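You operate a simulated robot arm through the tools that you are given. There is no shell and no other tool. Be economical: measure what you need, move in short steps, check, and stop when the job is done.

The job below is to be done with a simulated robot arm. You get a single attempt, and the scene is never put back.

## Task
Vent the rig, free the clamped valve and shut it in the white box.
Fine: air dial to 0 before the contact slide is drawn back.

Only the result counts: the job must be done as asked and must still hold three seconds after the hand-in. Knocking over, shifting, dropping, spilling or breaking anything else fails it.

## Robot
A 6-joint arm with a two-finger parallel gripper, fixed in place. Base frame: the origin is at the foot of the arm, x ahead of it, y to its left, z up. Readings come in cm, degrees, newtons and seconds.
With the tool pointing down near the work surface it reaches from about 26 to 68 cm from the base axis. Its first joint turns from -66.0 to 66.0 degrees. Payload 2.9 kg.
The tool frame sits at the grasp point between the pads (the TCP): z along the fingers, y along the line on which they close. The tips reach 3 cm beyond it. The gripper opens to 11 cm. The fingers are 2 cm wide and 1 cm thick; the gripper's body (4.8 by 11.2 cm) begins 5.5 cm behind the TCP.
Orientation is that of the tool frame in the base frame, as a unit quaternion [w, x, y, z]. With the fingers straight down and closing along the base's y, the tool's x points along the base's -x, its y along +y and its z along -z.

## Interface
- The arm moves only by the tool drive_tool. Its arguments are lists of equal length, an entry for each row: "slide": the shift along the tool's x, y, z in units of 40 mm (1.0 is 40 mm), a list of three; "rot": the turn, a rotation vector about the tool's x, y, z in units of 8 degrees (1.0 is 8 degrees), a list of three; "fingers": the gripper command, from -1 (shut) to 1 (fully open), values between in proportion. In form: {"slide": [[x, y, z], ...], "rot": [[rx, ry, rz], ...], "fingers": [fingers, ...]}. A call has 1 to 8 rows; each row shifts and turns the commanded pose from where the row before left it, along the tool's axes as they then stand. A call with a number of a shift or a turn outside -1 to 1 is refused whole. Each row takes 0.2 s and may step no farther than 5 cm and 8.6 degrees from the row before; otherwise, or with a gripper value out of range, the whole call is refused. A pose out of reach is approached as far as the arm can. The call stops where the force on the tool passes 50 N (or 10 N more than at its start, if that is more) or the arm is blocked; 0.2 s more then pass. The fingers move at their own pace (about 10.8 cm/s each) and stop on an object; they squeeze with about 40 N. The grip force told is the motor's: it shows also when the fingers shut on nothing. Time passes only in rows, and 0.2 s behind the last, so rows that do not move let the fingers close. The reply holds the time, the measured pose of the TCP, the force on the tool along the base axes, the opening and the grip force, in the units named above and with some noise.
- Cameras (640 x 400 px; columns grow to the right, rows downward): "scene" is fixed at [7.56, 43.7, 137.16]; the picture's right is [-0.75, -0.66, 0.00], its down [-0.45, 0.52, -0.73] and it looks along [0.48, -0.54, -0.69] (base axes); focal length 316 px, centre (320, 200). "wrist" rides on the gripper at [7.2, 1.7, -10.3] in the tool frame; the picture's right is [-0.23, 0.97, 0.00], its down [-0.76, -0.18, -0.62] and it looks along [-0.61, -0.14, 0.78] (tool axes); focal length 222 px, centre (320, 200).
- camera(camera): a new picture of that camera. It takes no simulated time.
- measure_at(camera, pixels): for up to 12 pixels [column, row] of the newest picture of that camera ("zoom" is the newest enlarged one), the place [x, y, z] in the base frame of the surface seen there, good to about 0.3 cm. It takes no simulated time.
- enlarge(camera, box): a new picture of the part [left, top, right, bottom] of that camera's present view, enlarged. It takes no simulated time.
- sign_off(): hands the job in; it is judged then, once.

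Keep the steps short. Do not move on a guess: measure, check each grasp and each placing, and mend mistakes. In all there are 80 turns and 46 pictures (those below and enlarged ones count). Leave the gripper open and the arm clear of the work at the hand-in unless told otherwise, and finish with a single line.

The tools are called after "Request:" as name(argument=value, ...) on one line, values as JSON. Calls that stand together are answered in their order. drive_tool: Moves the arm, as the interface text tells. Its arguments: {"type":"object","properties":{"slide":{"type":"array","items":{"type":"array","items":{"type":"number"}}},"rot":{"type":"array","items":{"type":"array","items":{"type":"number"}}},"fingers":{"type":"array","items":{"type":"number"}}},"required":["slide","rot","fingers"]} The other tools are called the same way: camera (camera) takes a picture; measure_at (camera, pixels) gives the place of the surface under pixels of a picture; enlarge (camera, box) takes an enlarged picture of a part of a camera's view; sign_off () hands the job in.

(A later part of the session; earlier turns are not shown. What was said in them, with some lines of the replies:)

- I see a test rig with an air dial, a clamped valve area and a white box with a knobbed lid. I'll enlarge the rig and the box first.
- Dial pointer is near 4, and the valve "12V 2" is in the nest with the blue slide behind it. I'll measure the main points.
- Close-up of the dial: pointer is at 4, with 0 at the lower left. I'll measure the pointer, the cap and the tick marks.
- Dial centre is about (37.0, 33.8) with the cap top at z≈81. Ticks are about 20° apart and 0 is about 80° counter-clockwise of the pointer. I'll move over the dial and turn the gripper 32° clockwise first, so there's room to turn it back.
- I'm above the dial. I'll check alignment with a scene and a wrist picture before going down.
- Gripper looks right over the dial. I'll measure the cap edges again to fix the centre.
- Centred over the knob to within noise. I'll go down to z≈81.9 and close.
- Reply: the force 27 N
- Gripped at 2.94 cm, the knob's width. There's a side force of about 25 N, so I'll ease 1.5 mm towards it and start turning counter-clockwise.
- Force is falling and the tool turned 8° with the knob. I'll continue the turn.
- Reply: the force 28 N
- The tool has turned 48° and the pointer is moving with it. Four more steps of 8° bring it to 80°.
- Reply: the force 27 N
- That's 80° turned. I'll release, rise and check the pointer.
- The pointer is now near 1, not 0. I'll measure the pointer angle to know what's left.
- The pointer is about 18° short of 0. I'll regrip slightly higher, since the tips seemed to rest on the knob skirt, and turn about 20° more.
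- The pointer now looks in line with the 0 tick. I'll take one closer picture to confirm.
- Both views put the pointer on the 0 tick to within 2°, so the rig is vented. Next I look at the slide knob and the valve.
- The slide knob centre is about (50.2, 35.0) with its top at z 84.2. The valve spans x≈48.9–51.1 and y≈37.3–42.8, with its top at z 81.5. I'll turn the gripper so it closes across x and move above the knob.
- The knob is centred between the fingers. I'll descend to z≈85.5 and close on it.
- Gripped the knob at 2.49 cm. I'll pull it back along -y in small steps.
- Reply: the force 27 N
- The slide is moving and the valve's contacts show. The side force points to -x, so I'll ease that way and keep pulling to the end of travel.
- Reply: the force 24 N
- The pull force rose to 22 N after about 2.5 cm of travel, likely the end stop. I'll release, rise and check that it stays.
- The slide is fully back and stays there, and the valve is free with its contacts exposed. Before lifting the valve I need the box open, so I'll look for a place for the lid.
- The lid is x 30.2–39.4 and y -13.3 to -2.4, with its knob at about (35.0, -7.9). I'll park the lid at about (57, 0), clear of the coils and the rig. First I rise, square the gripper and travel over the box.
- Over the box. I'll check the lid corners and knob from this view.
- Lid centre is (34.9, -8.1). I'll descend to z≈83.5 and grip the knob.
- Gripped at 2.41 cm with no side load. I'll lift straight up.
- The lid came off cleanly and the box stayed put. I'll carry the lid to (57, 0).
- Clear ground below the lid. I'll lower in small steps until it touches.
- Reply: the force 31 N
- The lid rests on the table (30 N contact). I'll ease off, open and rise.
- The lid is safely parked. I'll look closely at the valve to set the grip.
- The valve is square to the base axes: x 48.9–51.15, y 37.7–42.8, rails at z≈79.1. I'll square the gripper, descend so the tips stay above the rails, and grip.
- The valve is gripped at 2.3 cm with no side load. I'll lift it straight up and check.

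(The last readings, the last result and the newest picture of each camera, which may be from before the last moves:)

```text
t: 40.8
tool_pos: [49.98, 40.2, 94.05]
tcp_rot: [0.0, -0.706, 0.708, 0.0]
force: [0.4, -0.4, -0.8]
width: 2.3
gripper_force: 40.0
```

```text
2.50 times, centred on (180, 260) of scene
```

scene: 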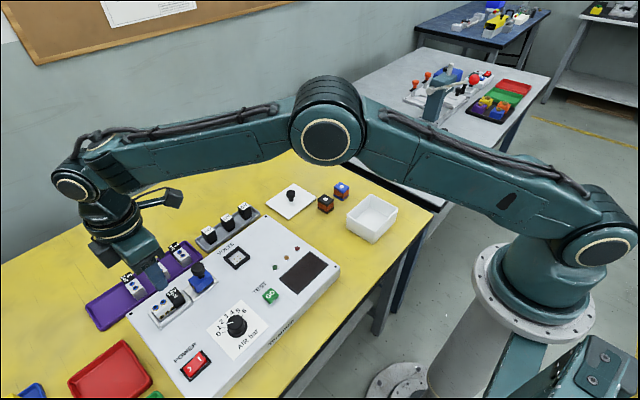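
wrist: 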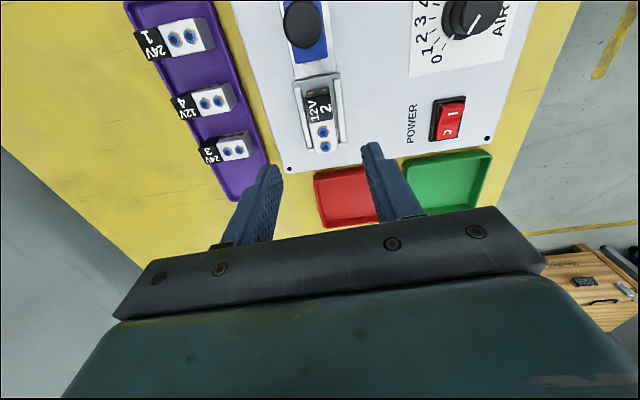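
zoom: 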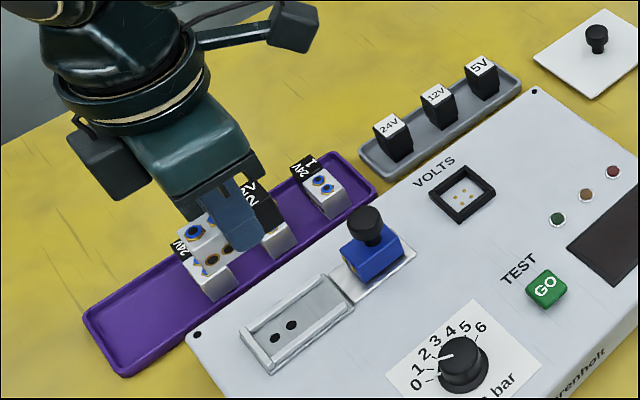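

The valve is out and held level. I'll carry it over the box.

Request:
drive_tool(slide=[[0.926, 0.2915, 0], [0.926, 0.2915, 0], [0.926, 0.2915, 0], [0.926, 0.2915, 0], [0.926, 0.2915, 0], [0.926, 0.2915, 0], [0.926, 0.2915, 0]], rot=[[0, 0, 0], [0, 0, 0], [0, 0, 0], [0, 0, 0], [0, 0, 0], [0, 0, 0], [0, 0, 0]], fingers=[-1, -1, -1, -1, -1, -1, -1])

Request:
drive_tool(slide=[[0.926, 0.2915, 0], [0.926, 0.2915, 0], [0.926, 0.2915, 0], [0.926, 0.2915, 0], [0.926, 0.2915, 0], [0.926, 0.2915, 0], [0, 0, 0]], rot=[[0, 0, 0], [0, 0, 0], [0, 0, 0], [0, 0, 0], [0, 0, 0], [0, 0, 0], [0, 0, 0]], fingers=[-1, -1, -1, -1, -1, -1, -1])

Request:
camera(camera="wrist")

Request:
enlarge(camera="scene", box=[310, 130, 430, 250])

```text
t: 42.4
tool_pos: [41.58, 14.28, 93.76]
tcp_rot: [-0.001, -0.706, 0.708, 0.001]
force: [-0.4, 0.8, -1.7]
width: 2.32
gripper_force: 40.2
```

```text
t: 44.0
tool_pos: [34.58, -8.19, 94.19]
tcp_rot: [0.001, -0.706, 0.709, 0.001]
force: [-1.2, 0.3, -1.5]
width: 2.32
gripper_force: 39.7
```

```text
12 pictures are left
```

wrist: 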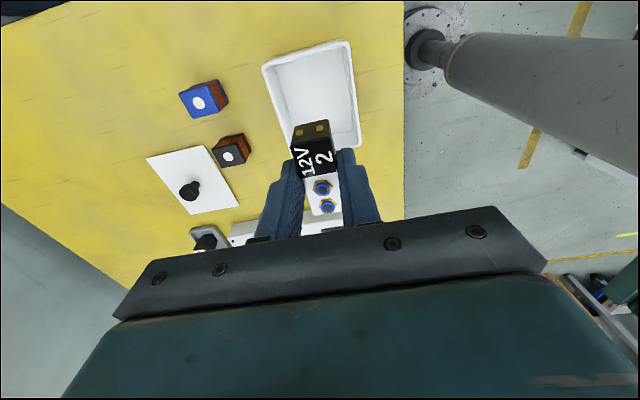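

```text
3.33 times, centred on (370, 190) of scene
```

zoom: 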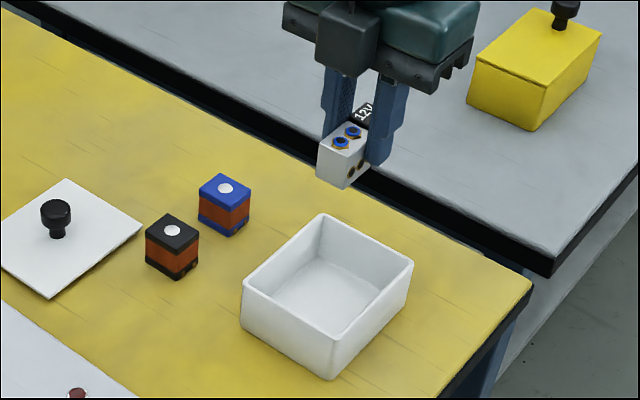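

Request:
measure_at(camera="zoom", pixels=[[323, 216], [410, 263], [335, 336], [245, 285], [330, 290], [300, 300], [350, 285], [325, 262]])

Request:
measure_at(camera="wrist", pixels=[[266, 67], [349, 43], [358, 146], [310, 85], [330, 100], [300, 70], [321, 124], [290, 140]])

```text
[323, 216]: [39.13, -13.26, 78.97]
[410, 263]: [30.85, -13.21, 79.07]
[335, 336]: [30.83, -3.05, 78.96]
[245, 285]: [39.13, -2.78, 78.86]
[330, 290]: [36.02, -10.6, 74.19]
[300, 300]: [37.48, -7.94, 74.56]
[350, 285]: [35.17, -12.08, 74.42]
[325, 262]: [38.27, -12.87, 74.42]
```

```text
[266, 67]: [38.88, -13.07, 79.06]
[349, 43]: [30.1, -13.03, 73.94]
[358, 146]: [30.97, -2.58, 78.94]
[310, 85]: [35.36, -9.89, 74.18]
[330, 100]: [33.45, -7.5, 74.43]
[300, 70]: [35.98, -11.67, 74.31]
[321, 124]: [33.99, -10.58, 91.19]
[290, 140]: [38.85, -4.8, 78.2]
```

Box centre is (35.0, -8.0) and the floor is z≈74.35. I'll lower the valve inside to just above the floor.

Request:
drive_tool(slide=[[0, -0.05, 0.8], [0, 0, 0.8], [0, 0, 0.8], [0, 0, 0.7], [0, 0, 0.4], [0, 0, 0]], rot=[[0, 0, 0], [0, 0, 0], [0, 0, 0], [0, 0, 0], [0, 0, 0], [0, 0, 0]], fingers=[-1, -1, -1, -1, -1, -1])

Request:
drive_tool(slide=[[0, 0, 0.06], [0, 0, 0.06], [0, 0, 0]], rot=[[0, 0, 0], [0, 0, 0], [0, 0, 0]], fingers=[-1, -1, -1])

```text
t: 45.4
tool_pos: [34.82, -8.15, 79.79]
tcp_rot: [0.0, -0.706, 0.708, 0.0]
force: [0.4, 0.2, -1.3]
width: 2.31
gripper_force: 39.7
```

```text
t: 46.2
tool_pos: [34.79, -8.04, 79.37]
tcp_rot: [0.0, -0.707, 0.707, 0.0]
force: [-0.1, 0.4, -1.6]
width: 2.33
gripper_force: 40.0
```

No contact yet. I'll lower in 2 mm steps.

Request:
drive_tool(slide=[[0, 0, 0.05], [0, 0, 0.05], [0, 0, 0]], rot=[[0, 0, 0], [0, 0, 0], [0, 0, 0]], fingers=[-1, -1, -1])

Request:
drive_tool(slide=[[0, 0, 0.04], [0, 0, 0]], rot=[[0, 0, 0], [0, 0, 0]], fingers=[-1, -1])

```text
t: 47.0
tool_pos: [34.83, -7.87, 78.96]
tcp_rot: [0.0, -0.706, 0.708, 0.0]
force: [-0.3, -0.1, -1.6]
width: 2.3
gripper_force: 40.4
```

```text
t: 47.6
tool_pos: [34.85, -7.91, 78.96]
tcp_rot: [0.0, -0.706, 0.708, -0.001]
force: [0.9, 0.4, -1.4]
width: 2.3
gripper_force: 40.0
```

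Request:
drive_tool(slide=[[0, 0, 0.04], [0, 0, 0]], rot=[[0, 0, 0], [0, 0, 0]], fingers=[-1, -1])

Request:
drive_tool(slide=[[0, 0, 0.04], [0, 0, 0]], rot=[[0, 0, 0], [0, 0, 0]], fingers=[-1, -1])

```text
t: 48.2
tool_pos: [34.77, -8.0, 78.78]
tcp_rot: [-0.001, -0.705, 0.709, -0.001]
force: [-0.5, -0.7, -1.1]
width: 2.3
gripper_force: 40.1
```

```text
t: 48.8
tool_pos: [34.75, -7.92, 78.51]
tcp_rot: [0.0, -0.705, 0.709, 0.0]
force: [-0.1, 0.1, -1.3]
width: 2.3
gripper_force: 40.1
```

Request:
drive_tool(slide=[[0, 0, 0.04], [0, 0, 0]], rot=[[0, 0, 0], [0, 0, 0]], fingers=[-1, -1])

Request:
drive_tool(slide=[[0, 0, 0.03], [0, 0, 0]], rot=[[0, 0, 0], [0, 0, 0]], fingers=[-1, -1])

```text
t: 49.4
tool_pos: [34.82, -7.76, 78.5]
tcp_rot: [0.0, -0.706, 0.709, 0.0]
force: [-5.3, 0.4, 27.3]
width: 2.32
gripper_force: 39.9
```

```text
t: 50.0
tool_pos: [34.81, -7.86, 78.32]
tcp_rot: [0.0, -0.706, 0.708, 0.0]
force: [-5.4, 2.7, 27.5]
width: 2.32
gripper_force: 40.4
```

The valve is on the floor. I'll ease off, open just to 4 cm to stay clear of the walls, and rise.

Request:
drive_tool(slide=[[0, 0, -0.05], [0, 0, 0], [0, 0, 0], [0, 0, -0.5], [0, 0, -0.9], [0, 0, -0.9], [0, 0, -0.9], [0, 0, 0]], rot=[[0, 0, 0], [0, 0, 0], [0, 0, 0], [0, 0, 0], [0, 0, 0], [0, 0, 0], [0, 0, 0], [0, 0, 0]], fingers=[-1, -0.27, -0.27, -0.27, -0.27, -0.27, -0.27, -0.27])

Request:
enlarge(camera="scene", box=[270, 150, 430, 250])

```text
t: 51.8
tool_pos: [34.69, -7.97, 91.37]
tcp_rot: [0.0, -0.706, 0.709, 0.001]
force: [-0.4, 0.5, 0.3]
width: 4.0
gripper_force: 0.0
```

```text
4.00 times, centred on (350, 200) of scene
```

zoom: 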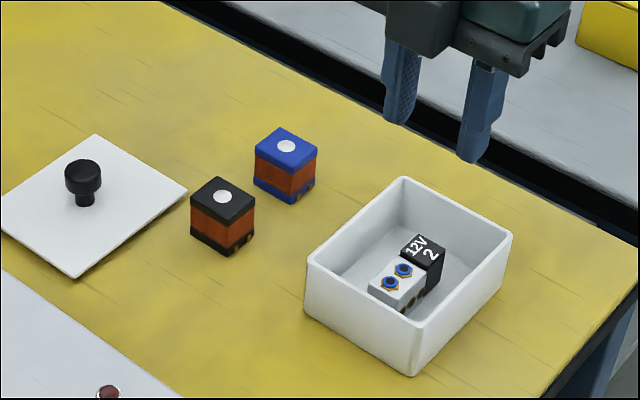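

The valve lies flat in the box. I'll measure the lid and rim corners, to fetch and seat the lid.

Request:
measure_at(camera="zoom", pixels=[[95, 138], [184, 192], [78, 274], [70, 180], [100, 180], [84, 165], [84, 190], [403, 179], [510, 236], [415, 330], [310, 258]])

Request:
drive_tool(slide=[[-0.33, -0.935, 0], [-0.33, -0.935, 0], [-0.33, -0.935, 0], [-0.33, -0.935, 0], [-0.33, -0.935, 0], [-0.33, -0.935, 0], [0, 0, 0]], rot=[[0, 0, 0], [0, 0, 0], [0, 0, 0], [0, 0, 0], [0, 0, 0], [0, 0, 0], [0, 0, 0]], fingers=[0, 0, 0, 0, 0, 0, 0])

Request:
camera(camera="wrist")

```text
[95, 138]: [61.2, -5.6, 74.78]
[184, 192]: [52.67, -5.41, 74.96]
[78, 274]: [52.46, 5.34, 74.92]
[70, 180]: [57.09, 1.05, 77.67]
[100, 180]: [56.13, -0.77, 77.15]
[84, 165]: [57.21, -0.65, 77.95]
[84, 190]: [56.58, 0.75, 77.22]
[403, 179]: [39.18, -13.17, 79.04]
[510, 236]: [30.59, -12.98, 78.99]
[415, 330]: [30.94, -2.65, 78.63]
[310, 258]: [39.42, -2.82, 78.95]
```

```text
t: 53.4
tool_pos: [57.3, -0.23, 91.21]
tcp_rot: [-0.001, -0.705, 0.709, 0.001]
force: [0.1, -1.0, -0.4]
width: 5.49
gripper_force: 0.1
```

```text
9 pictures are left
```

wrist: 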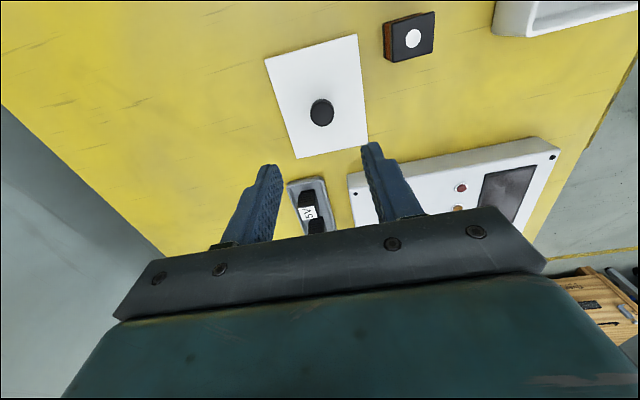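

Lid centre is about (57.1, -0.1), under the gripper. I'll descend and grip the knob.

Request:
drive_tool(slide=[[-0.02, 0.03, 0.9], [0, 0, 0.9], [0, 0, 0.8], [0, 0, 0.4], [0, 0, 0], [0, 0, 0], [0, 0, 0], [0, 0, 0]], rot=[[0, 0, 0], [0, 0, 0], [0, 0, 0], [0, 0, 0], [0, 0, 0], [0, 0, 0], [0, 0, 0], [0, 0, 0]], fingers=[0, 0, 0, 0, 0, -1, -1, -1])

Request:
drive_tool(slide=[[0, 0, -0.3], [0, 0, -0.8], [0, 0, -0.9], [0, 0, -0.9], [0, 0, 0]], rot=[[0, 0, 0], [0, 0, 0], [0, 0, 0], [0, 0, 0], [0, 0, 0]], fingers=[-1, -1, -1, -1, -1])

```text
t: 55.2
tool_pos: [57.22, -0.09, 79.34]
tcp_rot: [-0.001, -0.706, 0.708, 0.0]
force: [-0.5, 0.4, 0.0]
width: 2.42
gripper_force: 40.0
```

```text
t: 56.4
tool_pos: [57.15, 0.22, 90.82]
tcp_rot: [0.0, -0.706, 0.708, 0.0]
force: [-0.1, -0.4, -0.1]
width: 2.39
gripper_force: 39.9
```

Lid lifted. I'll carry it back over the box and check.

Request:
drive_tool(slide=[[0.335, 0.925, 0], [0.335, 0.925, 0], [0.335, 0.925, 0], [0.335, 0.925, 0], [0.335, 0.925, 0], [0.335, 0.925, 0], [0, 0, 0], [0, 0, 0]], rot=[[0, 0, 0], [0, 0, 0], [0, 0, 0], [0, 0, 0], [0, 0, 0], [0, 0, 0], [0, 0, 0], [0, 0, 0]], fingers=[-1, -1, -1, -1, -1, -1, -1, -1])

Request:
drive_tool(slide=[[0, 0, 0.6], [0, 0, 0.4], [0, 0, 0.2], [0, 0, 0]], rot=[[0, 0, 0], [0, 0, 0], [0, 0, 0], [0, 0, 0]], fingers=[-1, -1, -1, -1])

Request:
enlarge(camera="scene", box=[310, 150, 430, 250])

```text
t: 58.2
tool_pos: [35.0, -7.95, 90.96]
tcp_rot: [0.0, -0.706, 0.709, 0.001]
force: [-0.1, -0.2, -1.1]
width: 2.42
gripper_force: 40.2
```

```text
t: 59.2
tool_pos: [34.81, -8.07, 85.95]
tcp_rot: [-0.001, -0.706, 0.708, 0.0]
force: [0.0, -0.5, -0.7]
width: 2.43
gripper_force: 40.5
```

```text
4.00 times, centred on (370, 200) of scene
```

zoom: 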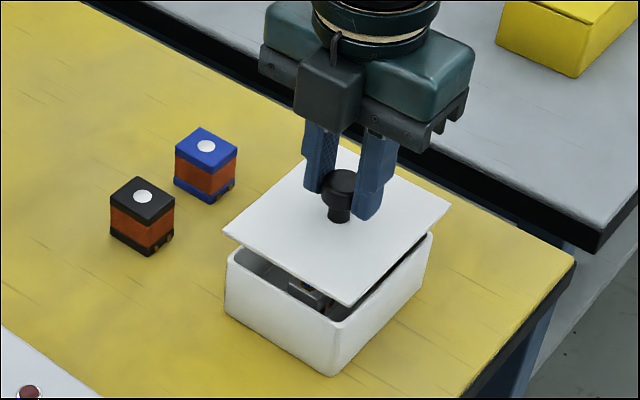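

Request:
measure_at(camera="zoom", pixels=[[228, 233], [445, 207], [349, 301], [334, 347], [228, 259], [432, 240], [340, 150]])

```text
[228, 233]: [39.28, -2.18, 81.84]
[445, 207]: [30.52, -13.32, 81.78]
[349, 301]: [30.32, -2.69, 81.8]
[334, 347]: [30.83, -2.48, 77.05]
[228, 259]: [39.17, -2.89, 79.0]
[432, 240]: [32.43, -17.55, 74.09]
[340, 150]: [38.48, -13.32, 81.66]
```

The lid is aligned over the rim to about 1 mm. I'll lower it gently to seat.

Request:
drive_tool(slide=[[0.015, 0, 0.25], [0, 0, 0.2], [0, 0, 0]], rot=[[0, 0, 0], [0, 0, 0], [0, 0, 0]], fingers=[-1, -1, -1])

Request:
drive_tool(slide=[[0, 0, 0.06], [0, 0, 0]], rot=[[0, 0, 0], [0, 0, 0]], fingers=[-1, -1])

```text
t: 60.0
tool_pos: [34.94, -8.05, 84.32]
tcp_rot: [0.0, -0.706, 0.708, -0.001]
force: [0.1, -0.3, -1.0]
width: 2.4
gripper_force: 39.9
```

```text
t: 60.6
tool_pos: [34.97, -8.0, 84.04]
tcp_rot: [-0.001, -0.706, 0.708, 0.001]
force: [1.1, -0.6, -0.4]
width: 2.42
gripper_force: 40.6
```

Request:
drive_tool(slide=[[0, 0, 0.05], [0, 0, 0]], rot=[[0, 0, 0], [0, 0, 0]], fingers=[-1, -1])

Request:
drive_tool(slide=[[0, 0, 0.05], [0, 0, 0]], rot=[[0, 0, 0], [0, 0, 0]], fingers=[-1, -1])

```text
t: 61.2
tool_pos: [34.85, -7.99, 83.83]
tcp_rot: [0.0, -0.706, 0.709, 0.0]
force: [-0.6, -1.1, -0.7]
width: 2.42
gripper_force: 40.2
```

```text
t: 61.8
tool_pos: [34.92, -7.98, 83.75]
tcp_rot: [0.0, -0.706, 0.709, 0.0]
force: [-3.6, -0.9, 13.4]
width: 2.41
gripper_force: 39.9
```

Contact at z≈83.7, near the original seated height. I'll press slightly more and look.

Request:
drive_tool(slide=[[0, 0, 0.03], [0, 0, 0]], rot=[[0, 0, 0], [0, 0, 0]], fingers=[-1, -1])

Request:
enlarge(camera="scene", box=[330, 170, 410, 250])

```text
t: 62.4
tool_pos: [34.88, -8.07, 83.77]
tcp_rot: [0.0, -0.705, 0.709, -0.001]
force: [-6.6, 0.2, 30.1]
width: 2.41
gripper_force: 39.9
```

```text
5.00 times, centred on (370, 210) of scene
```

zoom: 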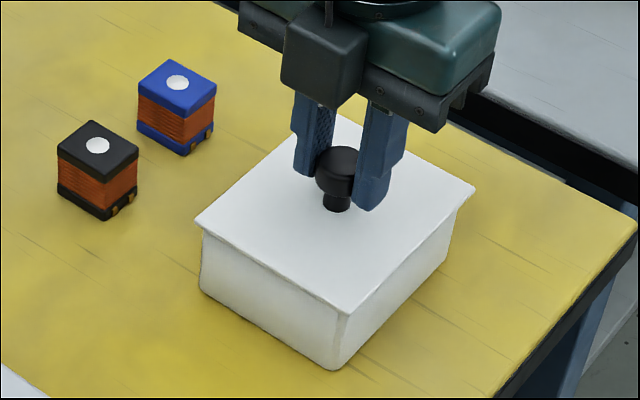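

The lid is flush on the rim. I'll ease off, open, rise clear and check.

Request:
drive_tool(slide=[[0, 0, -0.05], [0, 0, 0], [0, 0, 0], [0, 0, -0.5], [0, 0, -0.9], [0, 0, -0.9], [0, 0, -0.9], [0, 0, -0.9]], rot=[[0, 0, 0], [0, 0, 0], [0, 0, 0], [0, 0, 0], [0, 0, 0], [0, 0, 0], [0, 0, 0], [0, 0, 0]], fingers=[-1, 0, 0, 0, 0, 0, 0, 0])

Request:
drive_tool(slide=[[0, 0, -0.9], [0, 0, -0.5], [0, 0, 0]], rot=[[0, 0, 0], [0, 0, 0], [0, 0, 0]], fingers=[0.5, 1, 1])

Request:
camera(camera="scene")

Request:
enlarge(camera="scene", box=[330, 170, 410, 250])

Request:
enlarge(camera="scene", box=[140, 250, 260, 345])

```text
t: 64.2
tool_pos: [34.95, -7.98, 100.15]
tcp_rot: [-0.001, -0.706, 0.709, 0.001]
force: [0.4, -0.3, 0.0]
width: 5.48
gripper_force: 0.1
```

```text
t: 65.0
tool_pos: [35.02, -8.07, 105.78]
tcp_rot: [0.0, -0.705, 0.709, -0.001]
force: [0.4, -0.7, 0.1]
width: 11.01
gripper_force: 0.1
```

```text
6 pictures are left
```

scene: 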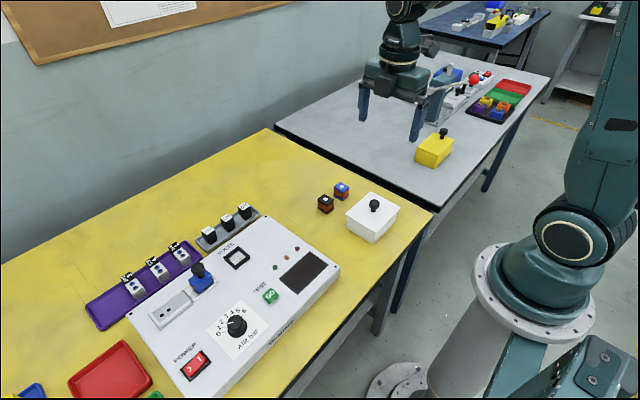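

```text
5.00 times, centred on (370, 210) of scene
```

zoom: 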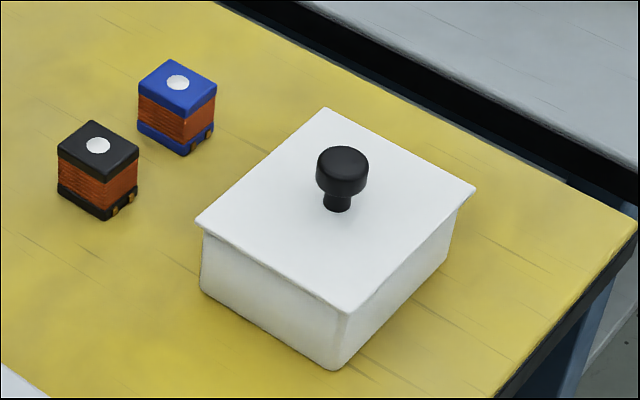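

```text
4.21 times, centred on (200, 298) of scene
```

zoom: 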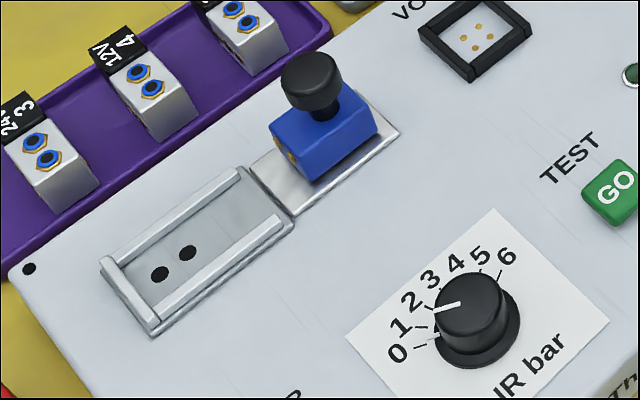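

The dial is at 0, the slide is back, the nest is empty, the box is shut with the valve inside, and the arm is clear with the gripper open. I'm handing in.

Request:
sign_off()

```text
The job is handed in.
```

The air dial was turned to 0 before the contact slide was drawn back, and the 12V 2 valve is shut in the white box with its lid on.
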